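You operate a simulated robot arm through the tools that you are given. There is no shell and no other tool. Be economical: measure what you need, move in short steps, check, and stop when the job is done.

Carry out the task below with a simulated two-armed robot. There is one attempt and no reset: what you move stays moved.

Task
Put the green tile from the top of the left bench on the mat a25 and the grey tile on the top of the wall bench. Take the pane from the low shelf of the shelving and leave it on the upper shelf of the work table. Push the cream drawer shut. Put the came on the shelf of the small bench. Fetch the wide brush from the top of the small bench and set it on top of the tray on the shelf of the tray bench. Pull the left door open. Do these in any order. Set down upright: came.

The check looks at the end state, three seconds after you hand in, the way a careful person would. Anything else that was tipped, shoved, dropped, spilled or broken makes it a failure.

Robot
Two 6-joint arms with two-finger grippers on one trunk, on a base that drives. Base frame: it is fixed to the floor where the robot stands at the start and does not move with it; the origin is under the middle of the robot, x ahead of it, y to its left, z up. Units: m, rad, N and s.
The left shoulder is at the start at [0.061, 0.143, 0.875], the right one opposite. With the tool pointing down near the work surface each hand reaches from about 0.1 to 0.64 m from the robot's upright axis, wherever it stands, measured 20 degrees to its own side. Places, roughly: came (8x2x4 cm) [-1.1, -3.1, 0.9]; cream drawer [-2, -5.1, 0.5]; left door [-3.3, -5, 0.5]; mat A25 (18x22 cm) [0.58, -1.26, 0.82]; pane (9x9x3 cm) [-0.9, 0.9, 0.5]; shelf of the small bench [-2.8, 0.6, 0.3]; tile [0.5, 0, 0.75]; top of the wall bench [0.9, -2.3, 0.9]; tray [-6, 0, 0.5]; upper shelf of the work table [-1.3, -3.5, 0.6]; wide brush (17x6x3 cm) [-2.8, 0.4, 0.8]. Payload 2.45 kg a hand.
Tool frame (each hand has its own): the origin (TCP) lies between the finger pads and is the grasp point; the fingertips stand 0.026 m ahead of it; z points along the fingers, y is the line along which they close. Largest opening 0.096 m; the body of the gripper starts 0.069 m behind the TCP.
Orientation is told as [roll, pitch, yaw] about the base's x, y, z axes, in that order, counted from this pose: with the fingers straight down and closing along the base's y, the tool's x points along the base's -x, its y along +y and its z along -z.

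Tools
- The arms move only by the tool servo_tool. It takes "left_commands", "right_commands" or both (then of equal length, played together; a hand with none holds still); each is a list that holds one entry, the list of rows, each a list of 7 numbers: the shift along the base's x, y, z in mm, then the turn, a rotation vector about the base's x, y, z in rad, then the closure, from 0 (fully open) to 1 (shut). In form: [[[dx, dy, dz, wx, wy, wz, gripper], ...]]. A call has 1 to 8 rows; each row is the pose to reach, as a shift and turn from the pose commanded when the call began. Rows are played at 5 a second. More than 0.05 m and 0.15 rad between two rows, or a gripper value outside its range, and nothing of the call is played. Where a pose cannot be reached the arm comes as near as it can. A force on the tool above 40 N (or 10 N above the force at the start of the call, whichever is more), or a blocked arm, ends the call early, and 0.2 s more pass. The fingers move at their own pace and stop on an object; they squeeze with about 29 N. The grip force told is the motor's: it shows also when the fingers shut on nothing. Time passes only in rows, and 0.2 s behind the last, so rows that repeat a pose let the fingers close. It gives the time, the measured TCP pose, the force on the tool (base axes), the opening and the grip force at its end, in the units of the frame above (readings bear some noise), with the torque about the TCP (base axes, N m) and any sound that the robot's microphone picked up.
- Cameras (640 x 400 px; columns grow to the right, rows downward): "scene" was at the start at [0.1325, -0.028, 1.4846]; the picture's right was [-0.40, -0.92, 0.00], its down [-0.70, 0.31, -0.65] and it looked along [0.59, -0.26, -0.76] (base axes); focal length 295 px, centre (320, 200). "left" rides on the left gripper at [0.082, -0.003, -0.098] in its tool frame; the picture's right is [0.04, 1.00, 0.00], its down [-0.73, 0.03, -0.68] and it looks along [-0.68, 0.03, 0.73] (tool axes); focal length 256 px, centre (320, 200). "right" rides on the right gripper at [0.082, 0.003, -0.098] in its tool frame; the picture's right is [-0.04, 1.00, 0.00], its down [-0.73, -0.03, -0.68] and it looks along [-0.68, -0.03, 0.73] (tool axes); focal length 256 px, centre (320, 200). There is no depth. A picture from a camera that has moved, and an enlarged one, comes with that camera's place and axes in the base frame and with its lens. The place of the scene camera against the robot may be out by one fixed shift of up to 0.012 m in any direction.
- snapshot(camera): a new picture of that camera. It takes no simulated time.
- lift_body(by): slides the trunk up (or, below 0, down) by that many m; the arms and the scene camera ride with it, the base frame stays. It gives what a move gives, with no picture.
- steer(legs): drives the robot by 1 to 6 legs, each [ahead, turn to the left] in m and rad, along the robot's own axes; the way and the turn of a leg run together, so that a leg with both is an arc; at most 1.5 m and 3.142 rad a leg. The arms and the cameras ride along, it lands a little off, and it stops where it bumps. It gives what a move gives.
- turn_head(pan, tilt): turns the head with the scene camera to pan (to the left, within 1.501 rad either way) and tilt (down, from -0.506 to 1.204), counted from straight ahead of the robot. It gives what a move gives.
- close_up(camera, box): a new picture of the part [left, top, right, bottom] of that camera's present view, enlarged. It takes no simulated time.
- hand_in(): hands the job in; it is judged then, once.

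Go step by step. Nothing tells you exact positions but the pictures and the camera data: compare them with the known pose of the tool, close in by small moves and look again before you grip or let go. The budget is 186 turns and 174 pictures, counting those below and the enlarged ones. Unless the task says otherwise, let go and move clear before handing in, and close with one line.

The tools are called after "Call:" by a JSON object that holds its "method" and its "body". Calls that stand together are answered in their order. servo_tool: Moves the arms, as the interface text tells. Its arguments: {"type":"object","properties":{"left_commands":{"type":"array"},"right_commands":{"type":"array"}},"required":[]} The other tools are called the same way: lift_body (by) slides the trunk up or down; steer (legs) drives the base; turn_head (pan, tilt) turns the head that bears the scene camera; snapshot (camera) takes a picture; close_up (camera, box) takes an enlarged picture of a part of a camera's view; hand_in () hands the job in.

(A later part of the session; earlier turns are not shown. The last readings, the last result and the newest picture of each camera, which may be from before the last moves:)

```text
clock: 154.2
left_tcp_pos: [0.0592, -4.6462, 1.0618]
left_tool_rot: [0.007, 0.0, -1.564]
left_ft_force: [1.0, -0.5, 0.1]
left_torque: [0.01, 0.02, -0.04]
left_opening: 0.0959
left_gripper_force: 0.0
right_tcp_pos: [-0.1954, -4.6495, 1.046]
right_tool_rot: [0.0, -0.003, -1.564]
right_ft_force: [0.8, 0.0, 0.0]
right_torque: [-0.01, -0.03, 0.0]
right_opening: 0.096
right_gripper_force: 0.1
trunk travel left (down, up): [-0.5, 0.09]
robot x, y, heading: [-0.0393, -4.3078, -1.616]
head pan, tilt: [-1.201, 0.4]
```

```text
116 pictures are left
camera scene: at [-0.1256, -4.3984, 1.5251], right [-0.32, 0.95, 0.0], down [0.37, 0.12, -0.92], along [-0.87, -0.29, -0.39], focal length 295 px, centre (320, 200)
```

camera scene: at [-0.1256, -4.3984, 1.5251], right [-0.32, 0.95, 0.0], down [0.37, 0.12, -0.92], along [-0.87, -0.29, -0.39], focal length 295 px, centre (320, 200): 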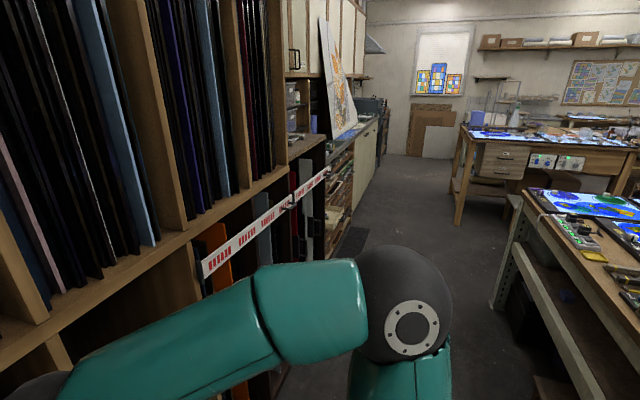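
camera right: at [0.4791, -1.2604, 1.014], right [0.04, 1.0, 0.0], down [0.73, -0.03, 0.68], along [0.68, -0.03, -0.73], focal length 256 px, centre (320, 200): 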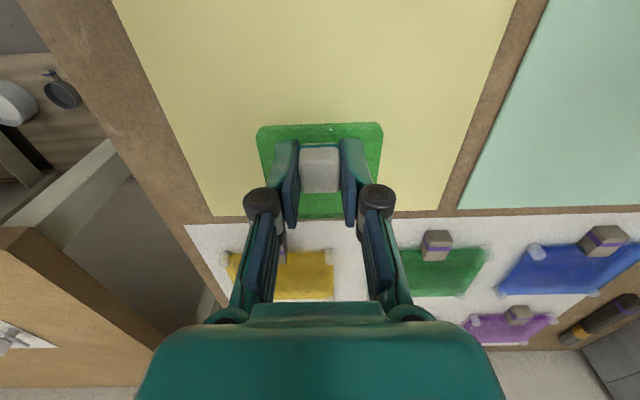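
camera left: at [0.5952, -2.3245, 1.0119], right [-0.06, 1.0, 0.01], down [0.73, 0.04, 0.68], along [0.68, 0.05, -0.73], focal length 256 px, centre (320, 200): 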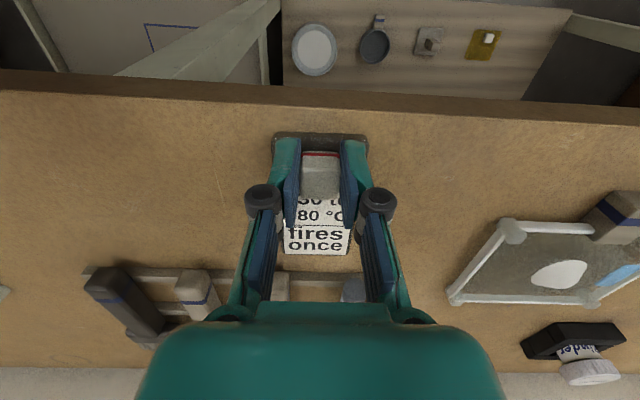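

The aisle west is clear. I turn and drive along it, then look at both sides.

Call:
{"method": "steer", "body": {"legs": [[0, -0.76], [0, -0.76]]}}

Call:
{"method": "steer", "body": {"legs": [[1.2, 0]]}}

Call:
{"method": "turn_head", "body": {"pan": -1.4, "tilt": 0.7}}

Call:
{"method": "snapshot", "body": {"camera": "scene"}}

Call:
{"method": "turn_head", "body": {"pan": 0.8, "tilt": 0.6}}

Call:
{"method": "snapshot", "body": {"camera": "scene"}}

```text
clock: 159.3
left_tcp_pos: [-0.3674, -4.4182, 1.0648]
left_tool_rot: [0.011, 0.001, -3.089]
left_ft_force: [-0.5, 1.2, 0.7]
left_torque: [-0.09, -0.02, 0.01]
left_opening: 0.0962
left_gripper_force: 0.1
right_tcp_pos: [-0.3807, -4.1629, 1.0454]
right_tool_rot: [0.005, -0.001, -3.091]
right_ft_force: [-0.3, 0.9, 0.4]
right_torque: [-0.07, 0.0, 0.0]
right_opening: 0.0959
right_gripper_force: 0.1
trunk travel left (down, up): [-0.5, 0.09]
robot x, y, heading: [-0.0324, -4.3562, -3.138]
head pan, tilt: [-1.201, 0.4]
stopped in leg 2: the robot was blocked; the commanded pose is now the measured one
```

```text
clock: 165.5
left_tcp_pos: [-1.5703, -4.4335, 1.0637]
left_tool_rot: [0.007, 0.0, -3.088]
left_ft_force: [-0.8, 0.2, 0.0]
left_torque: [0.0, -0.02, -0.01]
left_opening: 0.096
left_gripper_force: 0.1
right_tcp_pos: [-1.586, -4.1792, 1.0468]
right_tool_rot: [0.001, -0.004, -3.09]
right_ft_force: [0.1, -0.3, 0.0]
right_torque: [0.0, -0.02, 0.0]
right_opening: 0.096
right_gripper_force: 0.1
trunk travel left (down, up): [-0.5, 0.09]
robot x, y, heading: [-1.2385, -4.3677, -3.13]
head pan, tilt: [-1.201, 0.4]
```

```text
clock: 166.3
left_tcp_pos: [-1.5707, -4.4325, 1.0661]
left_tool_rot: [0.007, -0.002, -3.089]
left_ft_force: [0.3, -0.3, 0.1]
left_torque: [0.02, -0.02, -0.03]
left_opening: 0.0959
left_gripper_force: 0.1
right_tcp_pos: [-1.5854, -4.1801, 1.046]
right_tool_rot: [0.0, -0.002, -3.091]
right_ft_force: [0.1, -0.3, -0.8]
right_torque: [-0.01, 0.0, 0.01]
right_opening: 0.0959
right_gripper_force: 0.1
trunk travel left (down, up): [-0.5, 0.09]
robot x, y, heading: [-1.2399, -4.3706, -3.135]
head pan, tilt: [-1.4, 0.7]
```

```text
115 pictures are left
camera scene: at [-1.316, -4.2827, 1.4983], right [0.98, 0.18, 0.0], down [0.12, -0.63, -0.77], along [-0.14, 0.75, -0.64], focal length 295 px, centre (320, 200)
```

scene: 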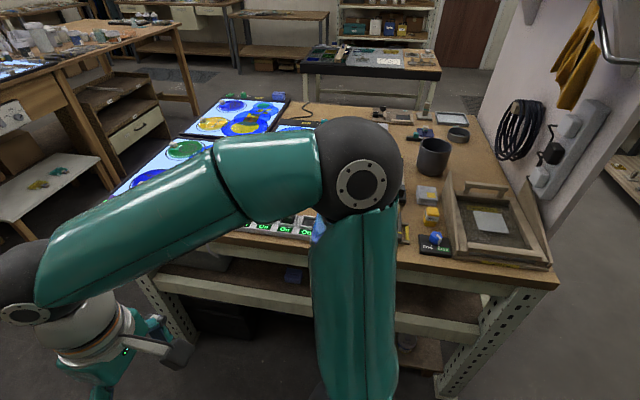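

```text
clock: 168.3
left_tcp_pos: [-1.5703, -4.433, 1.0639]
left_tool_rot: [0.006, 0.001, -3.088]
left_ft_force: [-0.8, -0.5, -0.4]
left_torque: [0.0, 0.03, -0.01]
left_opening: 0.096
left_gripper_force: 0.1
right_tcp_pos: [-1.5854, -4.1786, 1.0477]
right_tool_rot: [-0.001, -0.001, -3.089]
right_ft_force: [-0.2, 0.1, -0.3]
right_torque: [-0.02, -0.03, 0.02]
right_opening: 0.096
right_gripper_force: 0.1
trunk travel left (down, up): [-0.5, 0.09]
robot x, y, heading: [-1.243, -4.3668, -3.133]
head pan, tilt: [0.799, 0.6]
```

```text
114 pictures are left
camera scene: at [-1.3616, -4.4302, 1.5068], right [-0.72, 0.69, 0.0], down [0.39, 0.41, -0.82], along [-0.57, -0.6, -0.57], focal length 295 px, centre (320, 200)
```

scene: 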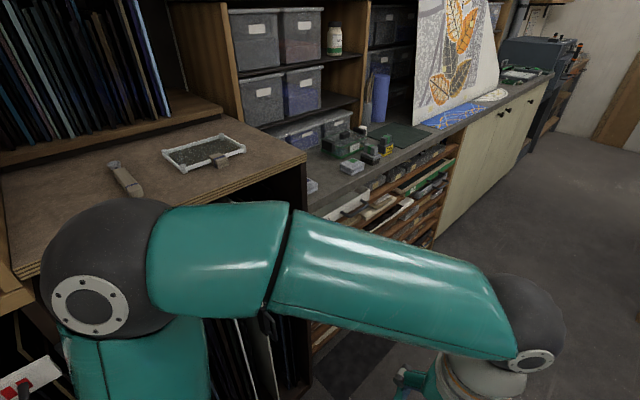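

The work table's shelves open to this south side. I go on to the drawers at x≈-2.

Call:
{"method": "steer", "body": {"legs": [[0.7, 0]]}}

Call:
{"method": "turn_head", "body": {"pan": 1.3, "tilt": 0.8}}

Call:
{"method": "snapshot", "body": {"camera": "scene"}}

```text
clock: 172.2
left_tcp_pos: [-2.2628, -4.4417, 1.0636]
left_tool_rot: [0.009, 0.002, -3.084]
left_ft_force: [0.4, -0.6, 0.1]
left_torque: [-0.01, 0.02, 0.05]
left_opening: 0.0961
left_gripper_force: 0.1
right_tcp_pos: [-2.2778, -4.1881, 1.0465]
right_tool_rot: [-0.001, 0.0, -3.087]
right_ft_force: [-0.2, -0.4, -0.6]
right_torque: [0.03, -0.03, -0.01]
right_opening: 0.096
right_gripper_force: 0.1
trunk travel left (down, up): [-0.5, 0.09]
robot x, y, heading: [-1.9308, -4.3772, -3.13]
head pan, tilt: [0.799, 0.6]
```

```text
clock: 173.1
left_tcp_pos: [-2.261, -4.4427, 1.065]
left_tool_rot: [0.008, 0.0, -3.084]
left_ft_force: [0.0, -0.8, 0.3]
left_torque: [0.02, 0.0, -0.01]
left_opening: 0.0959
left_gripper_force: 0.1
right_tcp_pos: [-2.2777, -4.1868, 1.0484]
right_tool_rot: [0.0, -0.001, -3.085]
right_ft_force: [0.3, 0.1, -0.5]
right_torque: [-0.01, 0.01, 0.05]
right_opening: 0.0959
right_gripper_force: 0.0
trunk travel left (down, up): [-0.5, 0.09]
robot x, y, heading: [-1.9328, -4.3742, -3.132]
head pan, tilt: [1.3, 0.799]
```

```text
113 pictures are left
camera scene: at [-2.0129, -4.4523, 1.49], right [-0.97, 0.25, 0.0], down [0.18, 0.69, -0.7], along [-0.18, -0.67, -0.72], focal length 295 px, centre (320, 200)
```

scene: 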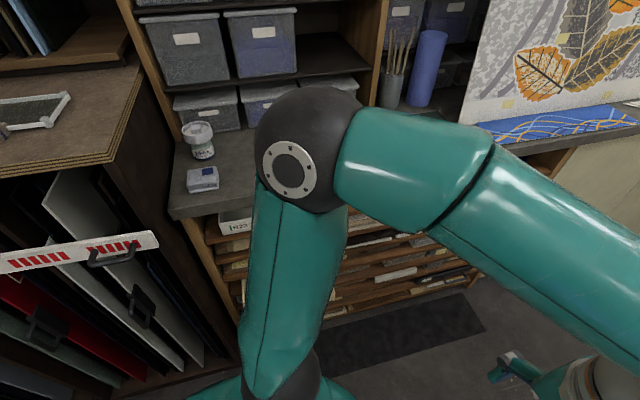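

I turn to face the drawers.

Call:
{"method": "steer", "body": {"legs": [[0, 0.78], [0, 0.77]]}}

Call:
{"method": "turn_head", "body": {"pan": 0.0, "tilt": 0.85}}

Call:
{"method": "snapshot", "body": {"camera": "scene"}}

```text
clock: 178.1
left_tcp_pos: [-1.8807, -4.7141, 1.0645]
left_tool_rot: [0.003, 0.0, -1.567]
left_ft_force: [1.0, 0.8, 0.6]
left_torque: [-0.01, 0.03, 0.0]
left_opening: 0.0962
left_gripper_force: 0.1
right_tcp_pos: [-2.1354, -4.7178, 1.0499]
right_tool_rot: [-0.004, -0.001, -1.565]
right_ft_force: [0.4, 0.3, 0.5]
right_torque: [-0.03, 0.07, 0.04]
right_opening: 0.0959
right_gripper_force: 0.2
trunk travel left (down, up): [-0.5, 0.09]
robot x, y, heading: [-1.9797, -4.3804, -1.604]
head pan, tilt: [1.3, 0.799]
stopped in leg 2: the robot was blocked; the commanded pose is now the measured one
```

```text
clock: 179.6
left_tcp_pos: [-1.8842, -4.7142, 1.0653]
left_tool_rot: [0.007, 0.002, -1.564]
left_ft_force: [0.4, -0.6, -0.6]
left_torque: [0.0, 0.0, 0.0]
left_opening: 0.096
left_gripper_force: 0.1
right_tcp_pos: [-2.1386, -4.7172, 1.0498]
right_tool_rot: [0.001, -0.003, -1.569]
right_ft_force: [-0.4, -0.3, -0.5]
right_torque: [0.0, -0.04, 0.02]
right_opening: 0.096
right_gripper_force: 0.0
trunk travel left (down, up): [-0.5, 0.09]
robot x, y, heading: [-1.977, -4.3795, -1.599]
head pan, tilt: [0.0, 0.85]
```

```text
112 pictures are left
camera scene: at [-1.9813, -4.5149, 1.4859], right [-1.0, 0.03, 0.0], down [0.02, 0.75, -0.66], along [-0.02, -0.66, -0.75], focal length 295 px, centre (320, 200)
```

scene: 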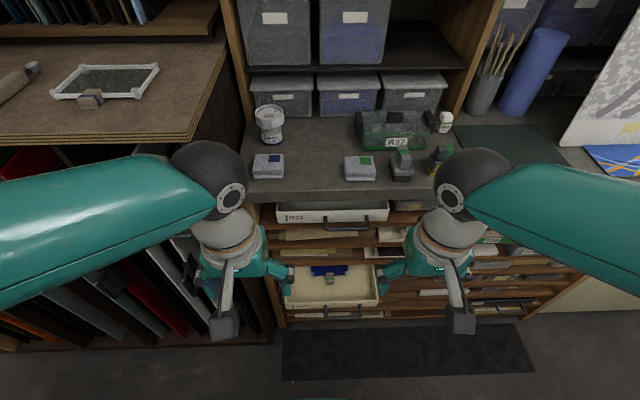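

Call:
{"method": "close_up", "body": {"camera": "scene", "box": [250, 190, 430, 330]}}

Call:
{"method": "snapshot", "body": {"camera": "right"}}

```text
2.86 times, centred on (340, 260) of scene
camera zoom: at [-1.9813, -4.5149, 1.4859], right [-1.0, 0.03, 0.0], down [0.02, 0.75, -0.66], along [-0.02, -0.66, -0.75], focal length 844 px, centre (263, 29)
```

zoom: 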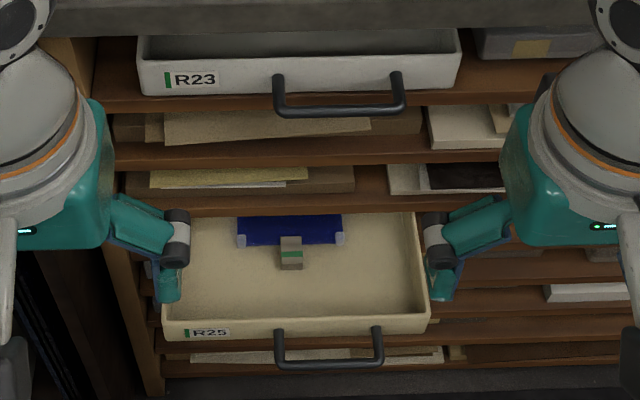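

```text
110 pictures are left
camera right: at [-2.1359, -4.6359, 1.1469], right [1.0, -0.04, 0.0], down [-0.03, -0.73, 0.68], along [-0.02, -0.68, -0.73], focal length 256 px, centre (320, 200)
```

right: 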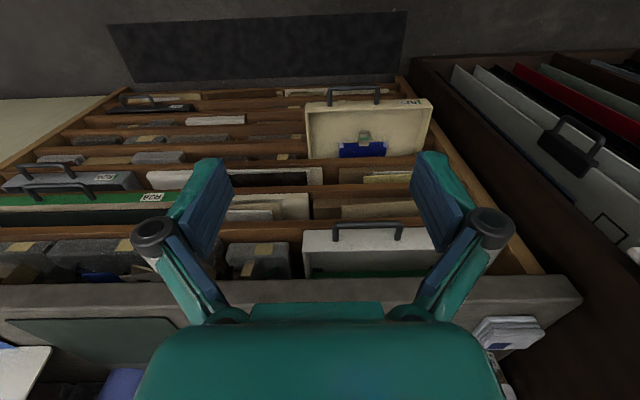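

The cream drawer R25 is pulled out; its handle is near (-2.065,-4.85,0.555), the cabinet front near y≈-5.13. I pull the right hand back, close it, and lower the trunk.

Call:
{"method": "servo_tool", "body": {"right_commands": [[[0, 30, 0, 0, 0, 0, 1], [10, 50, 0, 0, 0, 0, 1], [30, 60, 0, -0.1, 0, 0, 1], [50, 60, 0, -0.25, 0, 0, 1], [70, 60, 0, -0.4, 0, 0, 1], [73, 60, 0, -0.55, 0, 0, 1], [73, 60, 0, -0.7, 0, 0, 1], [73, 60, 0, -0.85, 0, 0, 1]]]}}

Call:
{"method": "lift_body", "body": {"by": -0.4}}

Call:
{"method": "snapshot", "body": {"camera": "right"}}

Call:
{"method": "snapshot", "body": {"camera": "scene"}}

```text
clock: 180.7
left_tcp_pos: [-1.8841, -4.7137, 1.0642]
left_tool_rot: [0.005, -0.001, -1.565]
left_ft_force: [0.3, -0.3, 0.2]
left_torque: [0.01, 0.02, 0.03]
left_opening: 0.096
left_gripper_force: 0.1
right_tcp_pos: [-2.0768, -4.6643, 1.0549]
right_tool_rot: [-0.003, -0.363, -1.554]
right_ft_force: [0.9, -2.2, 1.4]
right_torque: [0.25, 0.02, -0.03]
right_opening: 0.0
right_gripper_force: 28.8
trunk travel left (down, up): [-0.5, 0.09]
robot x, y, heading: [-1.9803, -4.3741, -1.604]
head pan, tilt: [0.0, 0.85]
stopped in row 5 (right hand): the force on the tool passed its limit at 89 N (the readings are from after the stop); the commanded pose is now the measured one
```

```text
clock: 184.6
left_tcp_pos: [-1.8839, -4.7133, 0.6658]
left_tool_rot: [0.006, -0.002, -1.566]
left_ft_force: [-0.2, -0.4, 0.3]
left_torque: [-0.02, -0.02, 0.03]
left_opening: 0.0959
left_gripper_force: 0.1
right_tcp_pos: [-2.0776, -4.6645, 0.6546]
right_tool_rot: [-0.004, -0.364, -1.554]
right_ft_force: [0.6, -15.7, 3.5]
right_torque: [1.46, 0.1, -0.01]
right_opening: 0.0
right_gripper_force: 28.9
trunk travel left (down, up): [-0.1, 0.49]
robot x, y, heading: [-1.9785, -4.3752, -1.598]
head pan, tilt: [0.0, 0.85]
```

```text
109 pictures are left
camera right: at [-2.0758, -4.5527, 0.7166], right [1.0, -0.02, 0.01], down [-0.02, -0.44, 0.9], along [-0.01, -0.9, -0.44], focal length 256 px, centre (320, 200)
```

right: 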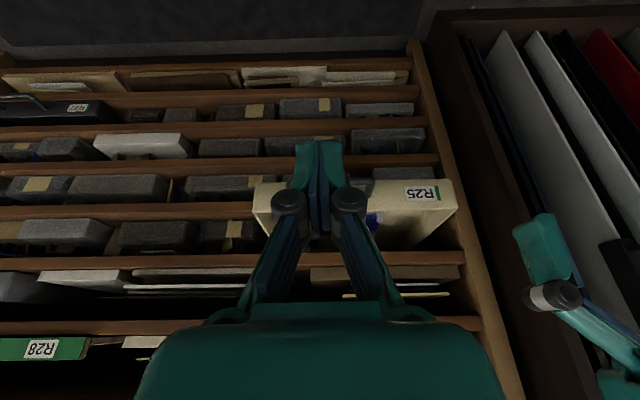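

```text
108 pictures are left
camera scene: at [-1.9814, -4.5147, 1.0859], right [-1.0, 0.03, 0.0], down [0.02, 0.75, -0.66], along [-0.02, -0.66, -0.75], focal length 295 px, centre (320, 200)
```

scene: 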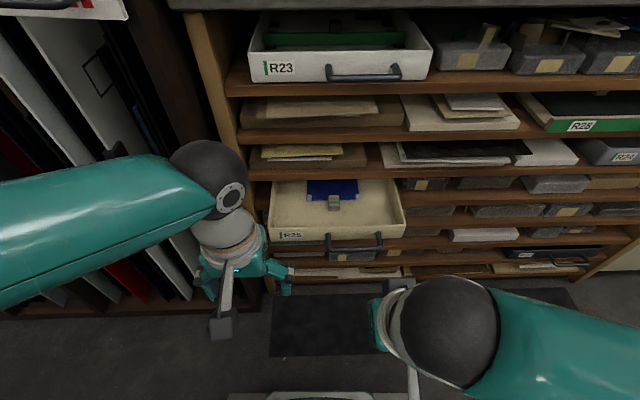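

The hand had brushed against the robot's own body; moving forward frees it. I bring the closed fingers just in front of the drawer handle.

Call:
{"method": "servo_tool", "body": {"right_commands": [[[3, -40, -10, 0, 0, 0, 1], [6, -70, -40, 0, 0, 0, 1], [9, -95, -70, 0, 0, 0, 1], [12, -115, -95, 0, 0, 0, 1], [12, -115, -95, 0, 0, 0, 1]]]}}

Call:
{"method": "snapshot", "body": {"camera": "scene"}}

Call:
{"method": "snapshot", "body": {"camera": "right"}}

```text
clock: 185.8
left_tcp_pos: [-1.8833, -4.7134, 0.6652]
left_tool_rot: [0.006, -0.001, -1.565]
left_ft_force: [-0.4, -0.5, -0.4]
left_torque: [0.01, 0.01, -0.03]
left_opening: 0.0959
left_gripper_force: 0.1
right_tcp_pos: [-2.0648, -4.7774, 0.5601]
right_tool_rot: [-0.005, -0.366, -1.556]
right_ft_force: [-0.1, 0.0, 0.1]
right_torque: [0.03, 0.02, 0.02]
right_opening: 0.0003
right_gripper_force: 28.5
trunk travel left (down, up): [-0.1, 0.49]
robot x, y, heading: [-1.9786, -4.3763, -1.608]
head pan, tilt: [0.0, 0.85]
```

```text
107 pictures are left
camera scene: at [-1.9814, -4.5149, 1.0859], right [-1.0, 0.03, 0.0], down [0.02, 0.75, -0.66], along [-0.02, -0.66, -0.75], focal length 295 px, centre (320, 200)
```

scene: 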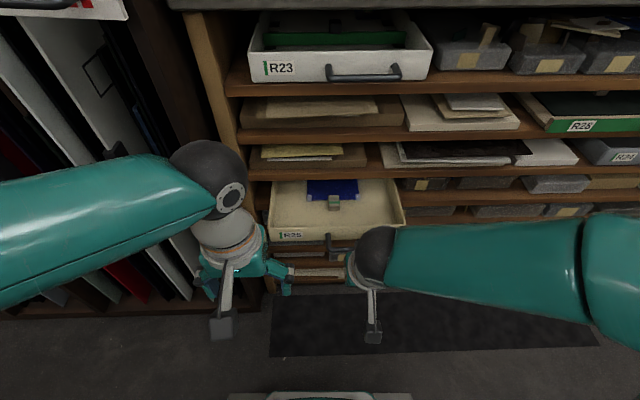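

```text
106 pictures are left
camera right: at [-2.0634, -4.6679, 0.6222], right [1.0, -0.02, 0.01], down [-0.02, -0.44, 0.9], along [-0.01, -0.9, -0.44], focal length 256 px, centre (320, 200)
```

right: 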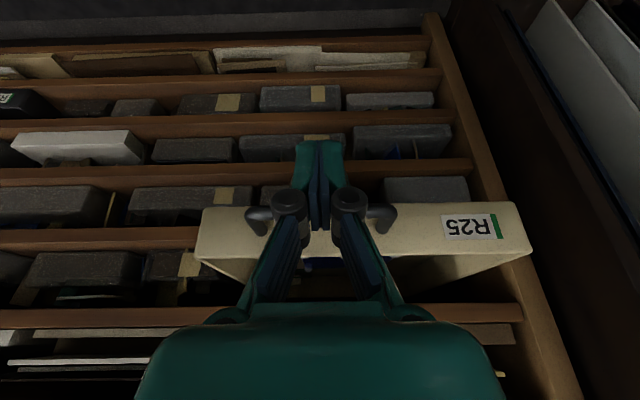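

The fingers are right in front of the handle bar's centre. I lower 12 mm and push in −y.

Call:
{"method": "servo_tool", "body": {"right_commands": [[[0, -10, -10, 0, 0, 0, 1], [0, -35, -12, 0, 0, 0, 1], [0, -60, -12, 0, 0, 0, 1], [0, -85, -12, 0, 0, 0, 1], [0, -110, -12, 0, 0, 0, 1], [0, -135, -12, 0, 0, 0, 1], [0, -160, -12, 0, 0, 0, 1]]]}}

Call:
{"method": "snapshot", "body": {"camera": "scene"}}

Call:
{"method": "snapshot", "body": {"camera": "right"}}

```text
clock: 187.3
left_tcp_pos: [-1.8834, -4.7144, 0.6658]
left_tool_rot: [0.008, -0.001, -1.563]
left_ft_force: [-0.4, -0.2, 0.4]
left_torque: [0.05, 0.06, 0.0]
left_opening: 0.0961
left_gripper_force: 0.0
right_tcp_pos: [-2.065, -4.9397, 0.5465]
right_tool_rot: [-0.003, -0.364, -1.554]
right_ft_force: [-0.1, -0.9, 0.0]
right_torque: [0.0, -0.04, 0.03]
right_opening: 0.0
right_gripper_force: 28.6
trunk travel left (down, up): [-0.1, 0.49]
robot x, y, heading: [-1.9805, -4.382, -1.603]
head pan, tilt: [0.0, 0.85]
```

```text
105 pictures are left
camera scene: at [-1.9814, -4.5149, 1.0859], right [-1.0, 0.03, 0.0], down [0.02, 0.75, -0.66], along [-0.02, -0.66, -0.75], focal length 295 px, centre (320, 200)
```

scene: 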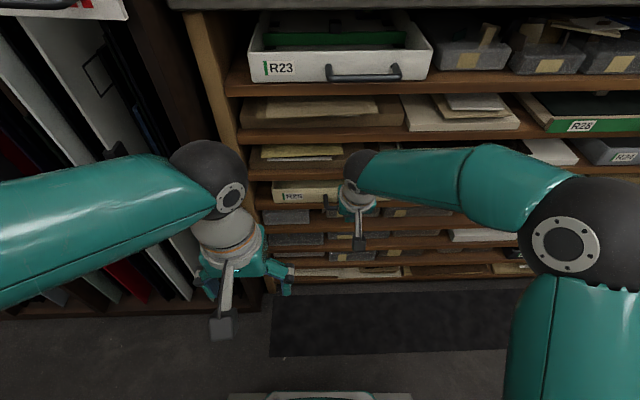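

```text
104 pictures are left
camera right: at [-2.0635, -4.8279, 0.6097], right [1.0, -0.02, 0.01], down [-0.02, -0.44, 0.9], along [-0.01, -0.9, -0.44], focal length 256 px, centre (320, 200)
```

right: 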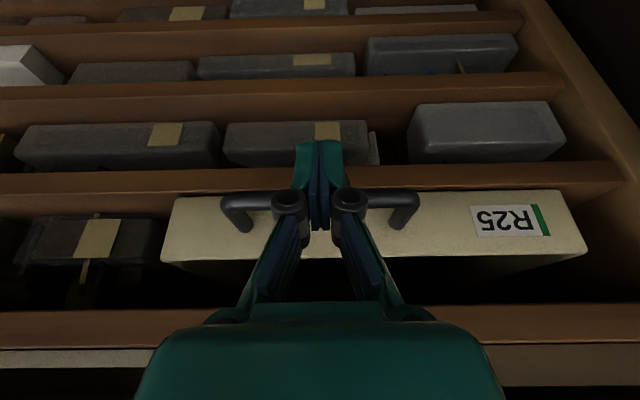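

The drawer slides in. I keep pushing in small steps until it stops.

Call:
{"method": "servo_tool", "body": {"right_commands": [[[0, -12, 0, 0, 0, 0, 1], [0, -24, 0, 0, 0, 0, 1], [0, -36, 0, 0, 0, 0, 1], [0, -48, 0, 0, 0, 0, 1], [0, -60, 0, 0, 0, 0, 1], [0, -72, 0, 0, 0, 0, 1], [0, -84, 0, 0, 0, 0, 1]]]}}

Call:
{"method": "snapshot", "body": {"camera": "right"}}

```text
clock: 187.8
left_tcp_pos: [-1.8843, -4.7133, 0.6653]
left_tool_rot: [0.008, 0.0, -1.566]
left_ft_force: [1.2, -0.3, 0.1]
left_torque: [-0.02, 0.02, -0.01]
left_opening: 0.0959
left_gripper_force: 0.0
right_tcp_pos: [-2.0648, -4.9434, 0.5417]
right_tool_rot: [-0.011, -0.339, -1.552]
right_ft_force: [-0.1, 2.5, -2.4]
right_torque: [0.03, -0.03, -0.03]
right_opening: 0.0
right_gripper_force: 28.2
trunk travel left (down, up): [-0.1, 0.49]
robot x, y, heading: [-1.9728, -4.3769, -1.603]
head pan, tilt: [0.0, 0.85]
stopped in row 2 (right hand): the force on the tool passed its limit at 51 N (the readings are from after the stop); the commanded pose is now the measured one
```

```text
103 pictures are left
camera right: at [-2.0629, -4.8341, 0.6075], right [1.0, -0.02, 0.0], down [-0.01, -0.47, 0.88], along [-0.02, -0.88, -0.47], focal length 256 px, centre (320, 200)
```

right: 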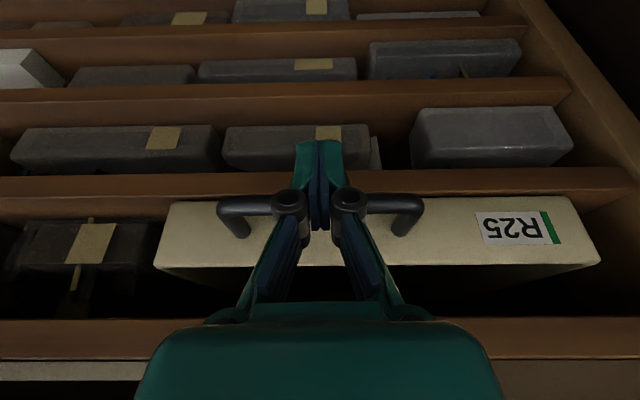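

The fingertip met the shelf edge below. I back off a little and look at how far the drawer still stands out.

Call:
{"method": "servo_tool", "body": {"right_commands": [[[0, 30, 5, 0, 0, 0, 1], [0, 70, 10, 0, 0, 0, 1], [0, 110, 10, 0, 0, 0, 1], [0, 150, 10, 0, 0, 0, 1]]]}}

Call:
{"method": "close_up", "body": {"camera": "scene", "box": [210, 20, 490, 290]}}

Call:
{"method": "snapshot", "body": {"camera": "right"}}

```text
clock: 188.8
left_tcp_pos: [-1.8848, -4.7141, 0.6663]
left_tool_rot: [0.008, 0.0, -1.564]
left_ft_force: [-0.2, 0.1, 0.2]
left_torque: [-0.02, -0.01, 0.02]
left_opening: 0.0959
left_gripper_force: 0.0
right_tcp_pos: [-2.0652, -4.7918, 0.5536]
right_tool_rot: [-0.009, -0.342, -1.553]
right_ft_force: [0.2, -0.5, 1.2]
right_torque: [0.01, 0.0, 0.0]
right_opening: 0.0
right_gripper_force: 28.3
trunk travel left (down, up): [-0.1, 0.49]
robot x, y, heading: [-1.9772, -4.3819, -1.598]
head pan, tilt: [0.0, 0.85]
```

```text
1.48 times, centred on (350, 155) of scene
camera zoom: at [-1.9814, -4.5149, 1.0859], right [-1.0, 0.03, 0.0], down [0.02, 0.75, -0.66], along [-0.02, -0.66, -0.75], focal length 438 px, centre (276, 267)
```

zoom: 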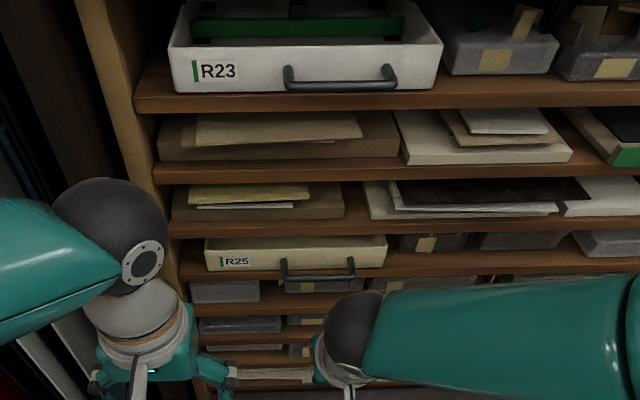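

```text
101 pictures are left
camera right: at [-2.0636, -4.6827, 0.6183], right [1.0, -0.02, 0.0], down [-0.02, -0.46, 0.89], along [-0.02, -0.89, -0.46], focal length 256 px, centre (320, 200)
```

right: 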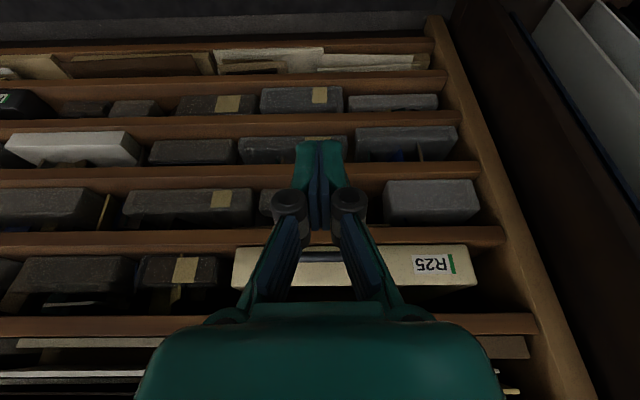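

The drawer's face is about level with its neighbour's but I'll push again, 2 cm higher, to be sure it is fully home.

Call:
{"method": "servo_tool", "body": {"right_commands": [[[0, -40, 6, 0, 0, 0, 1], [0, -85, 6, 0, 0, 0, 1], [0, -125, 6, 0, 0, 0, 1], [0, -145, 6, 0, 0, 0, 1], [0, -155, 6, 0, 0, 0, 1], [0, -165, 6, 0, 0, 0, 1], [0, -175, 6, 0, 0, 0, 1], [0, -185, 6, 0, 0, 0, 1]]]}}

Call:
{"method": "snapshot", "body": {"camera": "right"}}

```text
clock: 190.0
left_tcp_pos: [-1.885, -4.714, 0.6669]
left_tool_rot: [0.007, 0.0, -1.566]
left_ft_force: [-0.5, 0.4, -0.3]
left_torque: [0.0, 0.01, 0.0]
left_opening: 0.0958
left_gripper_force: 0.0
right_tcp_pos: [-2.0653, -4.9381, 0.5547]
right_tool_rot: [-0.016, -0.315, -1.552]
right_ft_force: [-0.8, 2.8, -2.0]
right_torque: [0.05, -0.01, -0.06]
right_opening: 0.0001
right_gripper_force: 28.7
trunk travel left (down, up): [-0.1, 0.49]
robot x, y, heading: [-1.9788, -4.3821, -1.603]
head pan, tilt: [0.0, 0.85]
stopped in row 5 (right hand): the force on the tool passed its limit at 50 N (the readings are from after the stop); the commanded pose is now the measured one
```

```text
100 pictures are left
camera right: at [-2.0626, -4.8318, 0.6221], right [1.0, -0.03, 0.0], down [-0.01, -0.49, 0.87], along [-0.02, -0.87, -0.49], focal length 256 px, centre (320, 200)
```

right: 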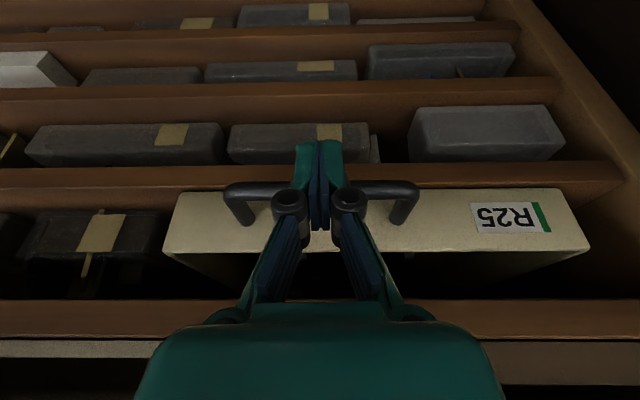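

The drawer front is flush with the shelf edges and stops hard: shut. I withdraw the hand, straighten it, and drive west to the doors.

Call:
{"method": "servo_tool", "body": {"right_commands": [[[0, 40, 10, 0, 0, 0, 1], [0, 85, 30, 0.1, 0, 0, 0.8], [-20, 125, 60, 0.22, 0, 0, 0.4], [-40, 165, 90, 0.33, 0, 0, 0], [-60, 200, 100, 0.33, 0, 0, 0]]]}}

Call:
{"method": "steer", "body": {"legs": [[0, -0.8], [0, -0.74]]}}

Call:
{"method": "steer", "body": {"legs": [[0.7, 0]]}}

Call:
{"method": "turn_head", "body": {"pan": 0.9, "tilt": 0.4}}

Call:
{"method": "snapshot", "body": {"camera": "scene"}}

```text
refused: row 3 steps farther than a row can; nothing moved
```

```text
clock: 194.8
left_tcp_pos: [-2.3108, -4.501, 0.6688]
left_tool_rot: [0.008, -0.001, -3.055]
left_ft_force: [-0.6, 0.3, -0.5]
left_torque: [-0.04, 0.0, -0.02]
left_opening: 0.0959
left_gripper_force: 0.1
right_tcp_pos: [-2.5522, -4.3373, 0.5563]
right_tool_rot: [-0.013, -0.32, -3.045]
right_ft_force: [0.3, -0.3, -0.2]
right_torque: [-0.01, -0.03, 0.01]
right_opening: 0.0001
right_gripper_force: 28.2
trunk travel left (down, up): [-0.1, 0.49]
robot x, y, heading: [-1.9805, -4.4405, -3.122]
head pan, tilt: [0.0, 0.85]
stopped in leg 2: the robot was blocked; the commanded pose is now the measured one
```

```text
clock: 198.7
left_tcp_pos: [-3.0113, -4.5114, 0.6678]
left_tool_rot: [0.007, 0.0, -3.053]
left_ft_force: [0.5, -0.4, 0.4]
left_torque: [0.04, 0.02, 0.01]
left_opening: 0.0959
left_gripper_force: 0.2
right_tcp_pos: [-3.2532, -4.3494, 0.5554]
right_tool_rot: [-0.015, -0.321, -3.046]
right_ft_force: [-0.2, 0.4, 0.4]
right_torque: [0.01, 0.04, -0.02]
right_opening: 0.0001
right_gripper_force: 29.0
trunk travel left (down, up): [-0.1, 0.49]
robot x, y, heading: [-2.6785, -4.4515, -3.126]
head pan, tilt: [0.0, 0.85]
```

```text
clock: 199.9
left_tcp_pos: [-3.0113, -4.512, 0.6666]
left_tool_rot: [0.008, -0.001, -3.055]
left_ft_force: [1.1, -0.5, -0.6]
left_torque: [0.04, 0.05, -0.01]
left_opening: 0.0959
left_gripper_force: 0.3
right_tcp_pos: [-3.2528, -4.35, 0.5567]
right_tool_rot: [-0.014, -0.318, -3.046]
right_ft_force: [-0.7, -0.1, 1.8]
right_torque: [0.01, -0.02, 0.0]
right_opening: 0.0002
right_gripper_force: 28.7
trunk travel left (down, up): [-0.1, 0.49]
robot x, y, heading: [-2.683, -4.4497, -3.121]
head pan, tilt: [0.901, 0.4]
```

```text
99 pictures are left
camera scene: at [-2.7971, -4.5226, 1.125], right [-0.79, 0.61, 0.0], down [0.24, 0.31, -0.92], along [-0.56, -0.73, -0.39], focal length 295 px, centre (320, 200)
```

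scene: 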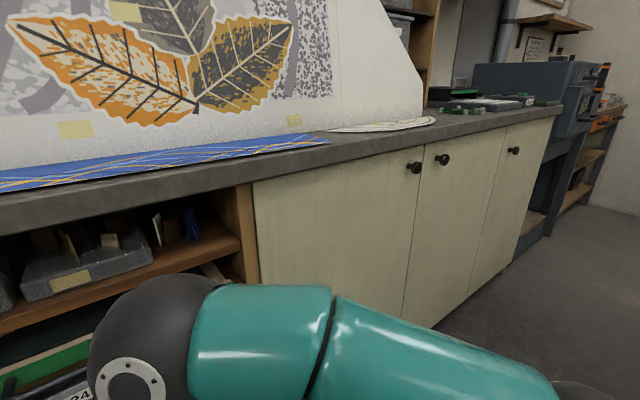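

That servo row was refused, so the turn was made with the hand extended; it moved away from the drawer, fine, but I'll be careful. I see three cream doors; the left one has its knob on its right edge. I tuck the right hand in first.

Call:
{"method": "servo_tool", "body": {"right_commands": [[[40, 0, 10, 0, 0, 0, 0.8], [80, 0, 30, 0, -0.1, 0, 0.4], [115, 10, 55, 0, -0.2, 0, 0], [150, 20, 80, 0, -0.32, 0, 0], [190, 25, 95, 0, -0.32, 0, 0], [230, 25, 100, 0, -0.32, 0, 0]]]}}

Call:
{"method": "turn_head", "body": {"pan": 1.45, "tilt": 0.3}}

Call:
{"method": "snapshot", "body": {"camera": "scene"}}

```text
clock: 201.3
left_tcp_pos: [-3.0124, -4.5127, 0.6684]
left_tool_rot: [0.008, 0.0, -3.052]
left_ft_force: [-0.6, 0.3, 0.1]
left_torque: [-0.02, -0.03, 0.0]
left_opening: 0.096
left_gripper_force: 0.0
right_tcp_pos: [-3.0232, -4.3247, 0.6579]
right_tool_rot: [0.015, -0.002, -3.051]
right_ft_force: [-0.2, 0.2, -0.6]
right_torque: [0.0, -0.01, 0.0]
right_opening: 0.096
right_gripper_force: 0.0
trunk travel left (down, up): [-0.1, 0.49]
robot x, y, heading: [-2.6845, -4.4503, -3.118]
head pan, tilt: [0.901, 0.4]
```

```text
clock: 202.2
left_tcp_pos: [-3.012, -4.5133, 0.6682]
left_tool_rot: [0.007, -0.003, -3.055]
left_ft_force: [0.5, -0.2, 0.7]
left_torque: [-0.01, 0.01, 0.03]
left_opening: 0.0962
left_gripper_force: 0.1
right_tcp_pos: [-3.0227, -4.3242, 0.6568]
right_tool_rot: [0.017, -0.001, -3.052]
right_ft_force: [-0.9, -0.5, -0.6]
right_torque: [-0.03, 0.02, 0.02]
right_opening: 0.0962
right_gripper_force: 0.0
trunk travel left (down, up): [-0.1, 0.49]
robot x, y, heading: [-2.6836, -4.4468, -3.127]
head pan, tilt: [1.45, 0.3]
```

```text
98 pictures are left
camera scene: at [-2.7503, -4.542, 1.1343], right [-0.99, 0.1, 0.0], down [0.03, 0.29, -0.96], along [-0.1, -0.95, -0.3], focal length 295 px, centre (320, 200)
```

scene: 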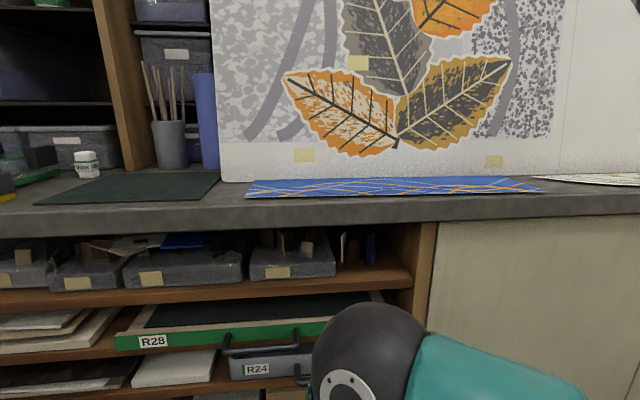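

The door's knob works out at about (-3.42,-4.95,0.91), hinge at x≈-3.0. I raise the trunk and drive to stand west of it for the left hand.

Call:
{"method": "lift_body", "body": {"by": 0.3}}

Call:
{"method": "steer", "body": {"legs": [[0.97, 0], [0, 0.8]]}}

Call:
{"method": "steer", "body": {"legs": [[0, 0.75]]}}

Call:
{"method": "turn_head", "body": {"pan": 0.3, "tilt": 0.6}}

Call:
{"method": "snapshot", "body": {"camera": "scene"}}

```text
clock: 205.2
left_tcp_pos: [-3.0111, -4.5128, 0.9675]
left_tool_rot: [0.007, 0.002, -3.055]
left_ft_force: [-0.2, 0.4, 0.0]
left_torque: [-0.05, -0.04, -0.01]
left_opening: 0.096
left_gripper_force: 0.2
right_tcp_pos: [-3.0229, -4.3239, 0.9582]
right_tool_rot: [0.015, -0.001, -3.051]
right_ft_force: [0.1, 0.3, 0.1]
right_torque: [0.03, 0.06, 0.0]
right_opening: 0.0959
right_gripper_force: 0.1
trunk travel left (down, up): [-0.4, 0.19]
robot x, y, heading: [-2.6813, -4.45, -3.124]
head pan, tilt: [1.45, 0.3]
```

```text
clock: 212.7
left_tcp_pos: [-3.8372, -4.7467, 0.967]
left_tool_rot: [0.007, 0.0, -2.259]
left_ft_force: [0.3, 0.1, 0.0]
left_torque: [-0.04, -0.04, 0.02]
left_opening: 0.0962
left_gripper_force: 0.1
right_tcp_pos: [-3.9794, -4.6224, 0.96]
right_tool_rot: [0.016, 0.0, -2.253]
right_ft_force: [0.8, 0.8, 0.0]
right_torque: [0.03, 0.0, -0.01]
right_opening: 0.096
right_gripper_force: 0.1
trunk travel left (down, up): [-0.4, 0.19]
robot x, y, heading: [-3.669, -4.4514, -2.33]
head pan, tilt: [1.45, 0.3]
```

```text
clock: 215.3
left_tcp_pos: [-3.59, -4.7819, 0.9683]
left_tool_rot: [0.007, -0.001, -1.509]
left_ft_force: [-1.0, -0.3, 0.5]
left_torque: [0.04, 0.01, -0.02]
left_opening: 0.0956
left_gripper_force: 0.1
right_tcp_pos: [-3.7786, -4.7894, 0.9585]
right_tool_rot: [0.016, -0.001, -1.504]
right_ft_force: [-0.4, 0.3, -0.2]
right_torque: [0.06, 0.0, -0.01]
right_opening: 0.096
right_gripper_force: 0.1
trunk travel left (down, up): [-0.4, 0.19]
robot x, y, heading: [-3.6932, -4.4538, -1.588]
head pan, tilt: [1.45, 0.3]
```

```text
clock: 216.7
left_tcp_pos: [-3.5893, -4.7823, 0.9692]
left_tool_rot: [0.005, -0.001, -1.511]
left_ft_force: [0.4, 0.0, -1.0]
left_torque: [0.01, 0.02, 0.03]
left_opening: 0.0959
left_gripper_force: 0.1
right_tcp_pos: [-3.7785, -4.7887, 0.9583]
right_tool_rot: [0.015, 0.0, -1.505]
right_ft_force: [-0.4, -1.2, 0.4]
right_torque: [0.01, 0.02, 0.0]
right_opening: 0.0961
right_gripper_force: 0.0
trunk travel left (down, up): [-0.4, 0.19]
robot x, y, heading: [-3.6919, -4.4479, -1.586]
head pan, tilt: [0.3, 0.6]
```

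```text
97 pictures are left
camera scene: at [-3.6672, -4.592, 1.4069], right [-0.96, -0.28, 0.0], down [-0.16, 0.54, -0.82], along [0.23, -0.79, -0.57], focal length 295 px, centre (320, 200)
```

scene: 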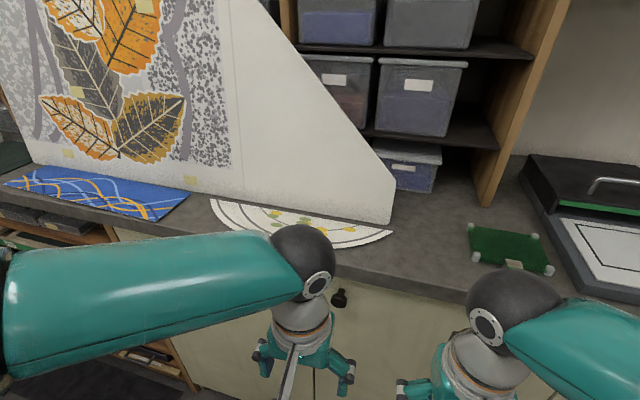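

I see one knob near x≈-3.60 (second door's); the left door's knob should be hidden behind my left hand. I check with the left camera.

Call:
{"method": "snapshot", "body": {"camera": "left"}}

Call:
{"method": "snapshot", "body": {"camera": "right"}}

```text
96 pictures are left
camera left: at [-3.6003, -4.7013, 1.0672], right [0.99, 0.1, 0.01], down [0.07, -0.73, 0.68], along [0.07, -0.68, -0.73], focal length 256 px, centre (320, 200)
```

left: 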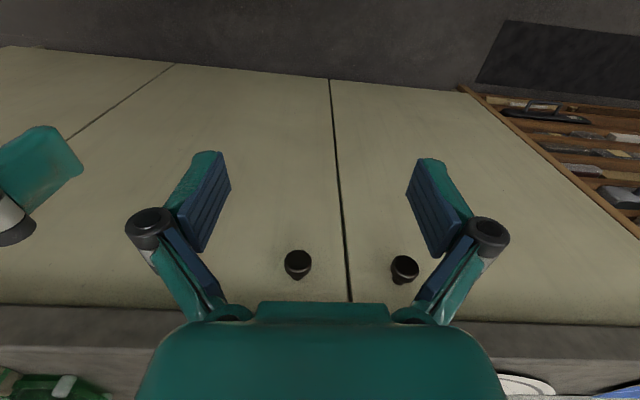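

```text
95 pictures are left
camera right: at [-3.7824, -4.7071, 1.0567], right [1.0, 0.03, 0.02], down [0.01, -0.73, 0.68], along [0.03, -0.68, -0.73], focal length 256 px, centre (320, 200)
```

right: 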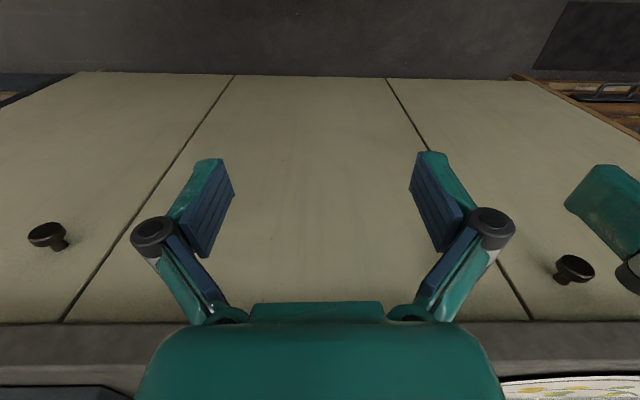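

Triangulated: left door's knob at (-3.472,-4.962,0.897). I back off 0.1 m, then pitch the left hand forward and approach the knob.

Call:
{"method": "steer", "body": {"legs": [[-0.1, 0]]}}

Call:
{"method": "servo_tool", "body": {"left_commands": [[[15, -35, 0, 0, 0, 0, 0.2], [35, -70, 0, -0.12, 0, -0.01, 0.4], [55, -100, 0, -0.26, 0, -0.02, 0.4], [75, -130, 0, -0.4, 0, -0.03, 0.4], [95, -140, -5, -0.54, 0, -0.04, 0.4], [117, -140, -10, -0.68, 0, -0.05, 0.4], [117, -140, -15, -0.8, 0, -0.06, 0.4]]]}}

Call:
{"method": "snapshot", "body": {"camera": "left"}}

```text
clock: 217.8
left_tcp_pos: [-3.5884, -4.6813, 0.9694]
left_tool_rot: [0.006, -0.003, -1.512]
left_ft_force: [-0.1, 0.6, 0.2]
left_torque: [-0.01, 0.03, -0.03]
left_opening: 0.0961
left_gripper_force: 0.1
right_tcp_pos: [-3.7774, -4.6874, 0.9586]
right_tool_rot: [0.013, -0.003, -1.505]
right_ft_force: [0.3, 0.7, 1.2]
right_torque: [-0.03, -0.03, 0.01]
right_opening: 0.0959
right_gripper_force: 0.0
trunk travel left (down, up): [-0.4, 0.19]
robot x, y, heading: [-3.6915, -4.3487, -1.585]
head pan, tilt: [0.3, 0.6]
```

```text
clock: 219.4
left_tcp_pos: [-3.4721, -4.8227, 0.9538]
left_tool_rot: [-0.024, -0.801, -1.558]
left_ft_force: [-0.8, 0.4, -0.1]
left_torque: [-0.01, 0.02, 0.01]
left_opening: 0.0575
left_gripper_force: 0.0
right_tcp_pos: [-3.7778, -4.6887, 0.9596]
right_tool_rot: [0.016, -0.001, -1.507]
right_ft_force: [0.3, 0.3, 0.0]
right_torque: [0.03, 0.03, -0.01]
right_opening: 0.0962
right_gripper_force: 0.0
trunk travel left (down, up): [-0.4, 0.19]
robot x, y, heading: [-3.6915, -4.3479, -1.583]
head pan, tilt: [0.3, 0.6]
```

```text
94 pictures are left
camera left: at [-3.4756, -4.6955, 0.9638], right [1.0, 0.02, -0.05], down [0.05, -0.02, 1.0], along [0.02, -1.0, -0.02], focal length 256 px, centre (320, 200)
```

left: 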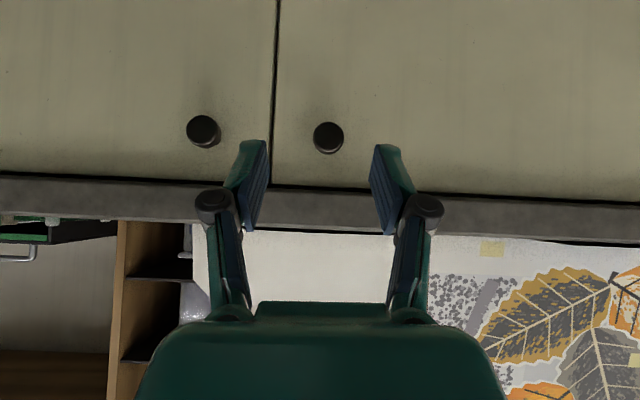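

Knob centre now measured at (-3.465,-4.96,0.893). I lower, then advance with the fingers either side of it.

Call:
{"method": "servo_tool", "body": {"left_commands": [[[6, -10, -35, 0, 0, 0, 0.4], [6, -30, -60, 0, 0, 0, 0.4], [6, -65, -60, 0, 0, 0, 0.4], [6, -95, -60, 0, 0, 0, 0.4], [6, -115, -60, 0, 0, 0, 0.4], [6, -125, -60, 0, 0, 0, 0.4]]]}}

Call:
{"method": "snapshot", "body": {"camera": "left"}}

```text
clock: 220.8
left_tcp_pos: [-3.4658, -4.9472, 0.893]
left_tool_rot: [-0.024, -0.801, -1.562]
left_ft_force: [-0.4, -0.5, 0.2]
left_torque: [-0.07, 0.05, -0.02]
left_opening: 0.0579
left_gripper_force: 0.0
right_tcp_pos: [-3.7771, -4.6888, 0.9594]
right_tool_rot: [0.016, 0.0, -1.504]
right_ft_force: [-1.2, -0.1, 0.8]
right_torque: [0.03, -0.03, 0.03]
right_opening: 0.0958
right_gripper_force: 0.0
trunk travel left (down, up): [-0.4, 0.19]
robot x, y, heading: [-3.6902, -4.3533, -1.585]
head pan, tilt: [0.3, 0.6]
```

```text
93 pictures are left
camera left: at [-3.4689, -4.8203, 0.9037], right [1.0, 0.02, -0.05], down [0.05, -0.03, 1.0], along [0.02, -1.0, -0.03], focal length 256 px, centre (320, 200)
```

left: 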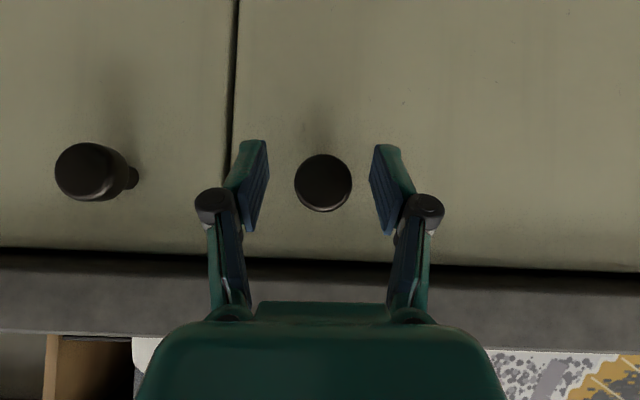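

The knob sits between the fingers. I advance 10 mm and close.

Call:
{"method": "servo_tool", "body": {"left_commands": [[[0, -6, -2, 0, 0, 0, 0.4], [0, -12, -3, 0, 0, 0, 0.4], [0, -12, -3, 0, 0, 0, 1], [0, -12, -3, 0, 0, 0, 1], [0, -12, -3, 0, 0, 0, 1]]]}}

Call:
{"method": "snapshot", "body": {"camera": "left"}}

```text
clock: 222.1
left_tcp_pos: [-3.4627, -4.9603, 0.8916]
left_tool_rot: [-0.022, -0.801, -1.556]
left_ft_force: [13.5, -0.4, 1.3]
left_torque: [0.11, -0.15, 0.32]
left_opening: 0.0327
left_gripper_force: 45.1
right_tcp_pos: [-3.7758, -4.6881, 0.9583]
right_tool_rot: [0.013, -0.001, -1.503]
right_ft_force: [0.4, 0.2, -0.6]
right_torque: [-0.05, 0.04, -0.03]
right_opening: 0.0957
right_gripper_force: 0.0
trunk travel left (down, up): [-0.4, 0.19]
robot x, y, heading: [-3.6885, -4.3475, -1.586]
head pan, tilt: [0.3, 0.6]
```

```text
92 pictures are left
camera left: at [-3.4672, -4.8326, 0.9008], right [1.0, 0.02, -0.04], down [0.05, -0.02, 1.0], along [0.02, -1.0, -0.03], focal length 256 px, centre (320, 200)
```

left: 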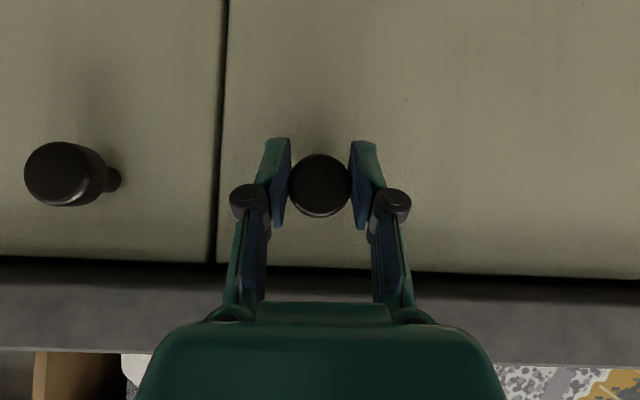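

The knob is gripped. I pull it along the door's arc (hinge at x≈-3.0), turning the hand with the door.

Call:
{"method": "servo_tool", "body": {"left_commands": [[[0, 19, 0, 0, 0, -0.04, 1], [1.5, 37, 0, 0, 0, -0.08, 1], [3, 56, 0, 0, 0, -0.12, 1], [6, 74, 0, 0, 0, -0.16, 1], [9, 92, 0, 0, 0, -0.2, 1], [13, 111, 0, 0, 0, -0.24, 1], [18, 128, 0, 0, 0, -0.28, 1], [23.6, 146, 0, 0, 0, -0.32, 1]]]}}

Call:
{"method": "snapshot", "body": {"camera": "scene"}}

```text
clock: 223.0
left_tcp_pos: [-3.4519, -4.8967, 0.8914]
left_tool_rot: [-0.006, -0.8, -1.688]
left_ft_force: [11.1, -1.4, -6.5]
left_torque: [0.65, -0.36, 0.73]
left_opening: 0.0328
left_gripper_force: 45.2
right_tcp_pos: [-3.7767, -4.6895, 0.9593]
right_tool_rot: [0.015, 0.0, -1.505]
right_ft_force: [0.0, -0.1, 0.1]
right_torque: [0.02, -0.07, -0.02]
right_opening: 0.0959
right_gripper_force: 0.1
trunk travel left (down, up): [-0.4, 0.19]
robot x, y, heading: [-3.6901, -4.3502, -1.583]
head pan, tilt: [0.3, 0.6]
stopped in row 4 (left hand): the force on the tool passed its limit at 41 N (the readings are from after the stop); the commanded pose is now the measured one
```

```text
91 pictures are left
camera scene: at [-3.6651, -4.4938, 1.4064], right [-0.96, -0.28, 0.0], down [-0.16, 0.54, -0.82], along [0.23, -0.79, -0.57], focal length 295 px, centre (320, 200)
```

scene: 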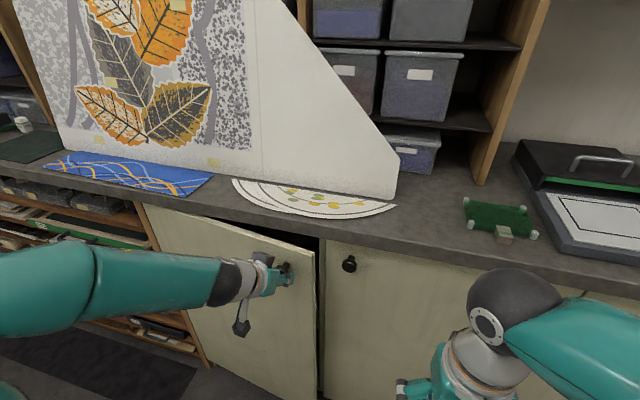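

The door is opening (~8°). I continue along the arc.

Call:
{"method": "servo_tool", "body": {"left_commands": [[[2, 12, 0, 0, 0, -0.027, 1], [4, 24, 0, 0, 0, -0.053, 1], [6.6, 36.6, 0, 0, 0, -0.08, 1], [9.5, 48.5, 0, 0, 0, -0.107, 1], [13, 60.5, 0, 0, 0, -0.133, 1], [16.2, 72.5, 0, 0, 0, -0.16, 1], [20, 84.5, 0, 0, 0, -0.187, 1], [24, 96, 0, 0, 0, -0.213, 1]]]}}

```text
clock: 223.8
left_tcp_pos: [-3.4423, -4.865, 0.8897]
left_tool_rot: [-0.011, -0.803, -1.75]
left_ft_force: [15.2, -2.5, -13.7]
left_torque: [0.53, -0.23, 0.73]
left_opening: 0.0328
left_gripper_force: 45.0
left hand out of reach, approached as far as the arm can: row 4
right_tcp_pos: [-3.776, -4.6899, 0.9608]
right_tool_rot: [0.015, 0.001, -1.505]
right_ft_force: [0.9, -0.1, 0.6]
right_torque: [-0.03, -0.03, 0.02]
right_opening: 0.0958
right_gripper_force: 0.0
trunk travel left (down, up): [-0.4, 0.19]
robot x, y, heading: [-3.6891, -4.349, -1.582]
head pan, tilt: [0.3, 0.6]
stopped in row 4 (left hand): the force on the tool passed its limit at 42 N (the readings are from after the stop); the commanded pose is now the measured one
```

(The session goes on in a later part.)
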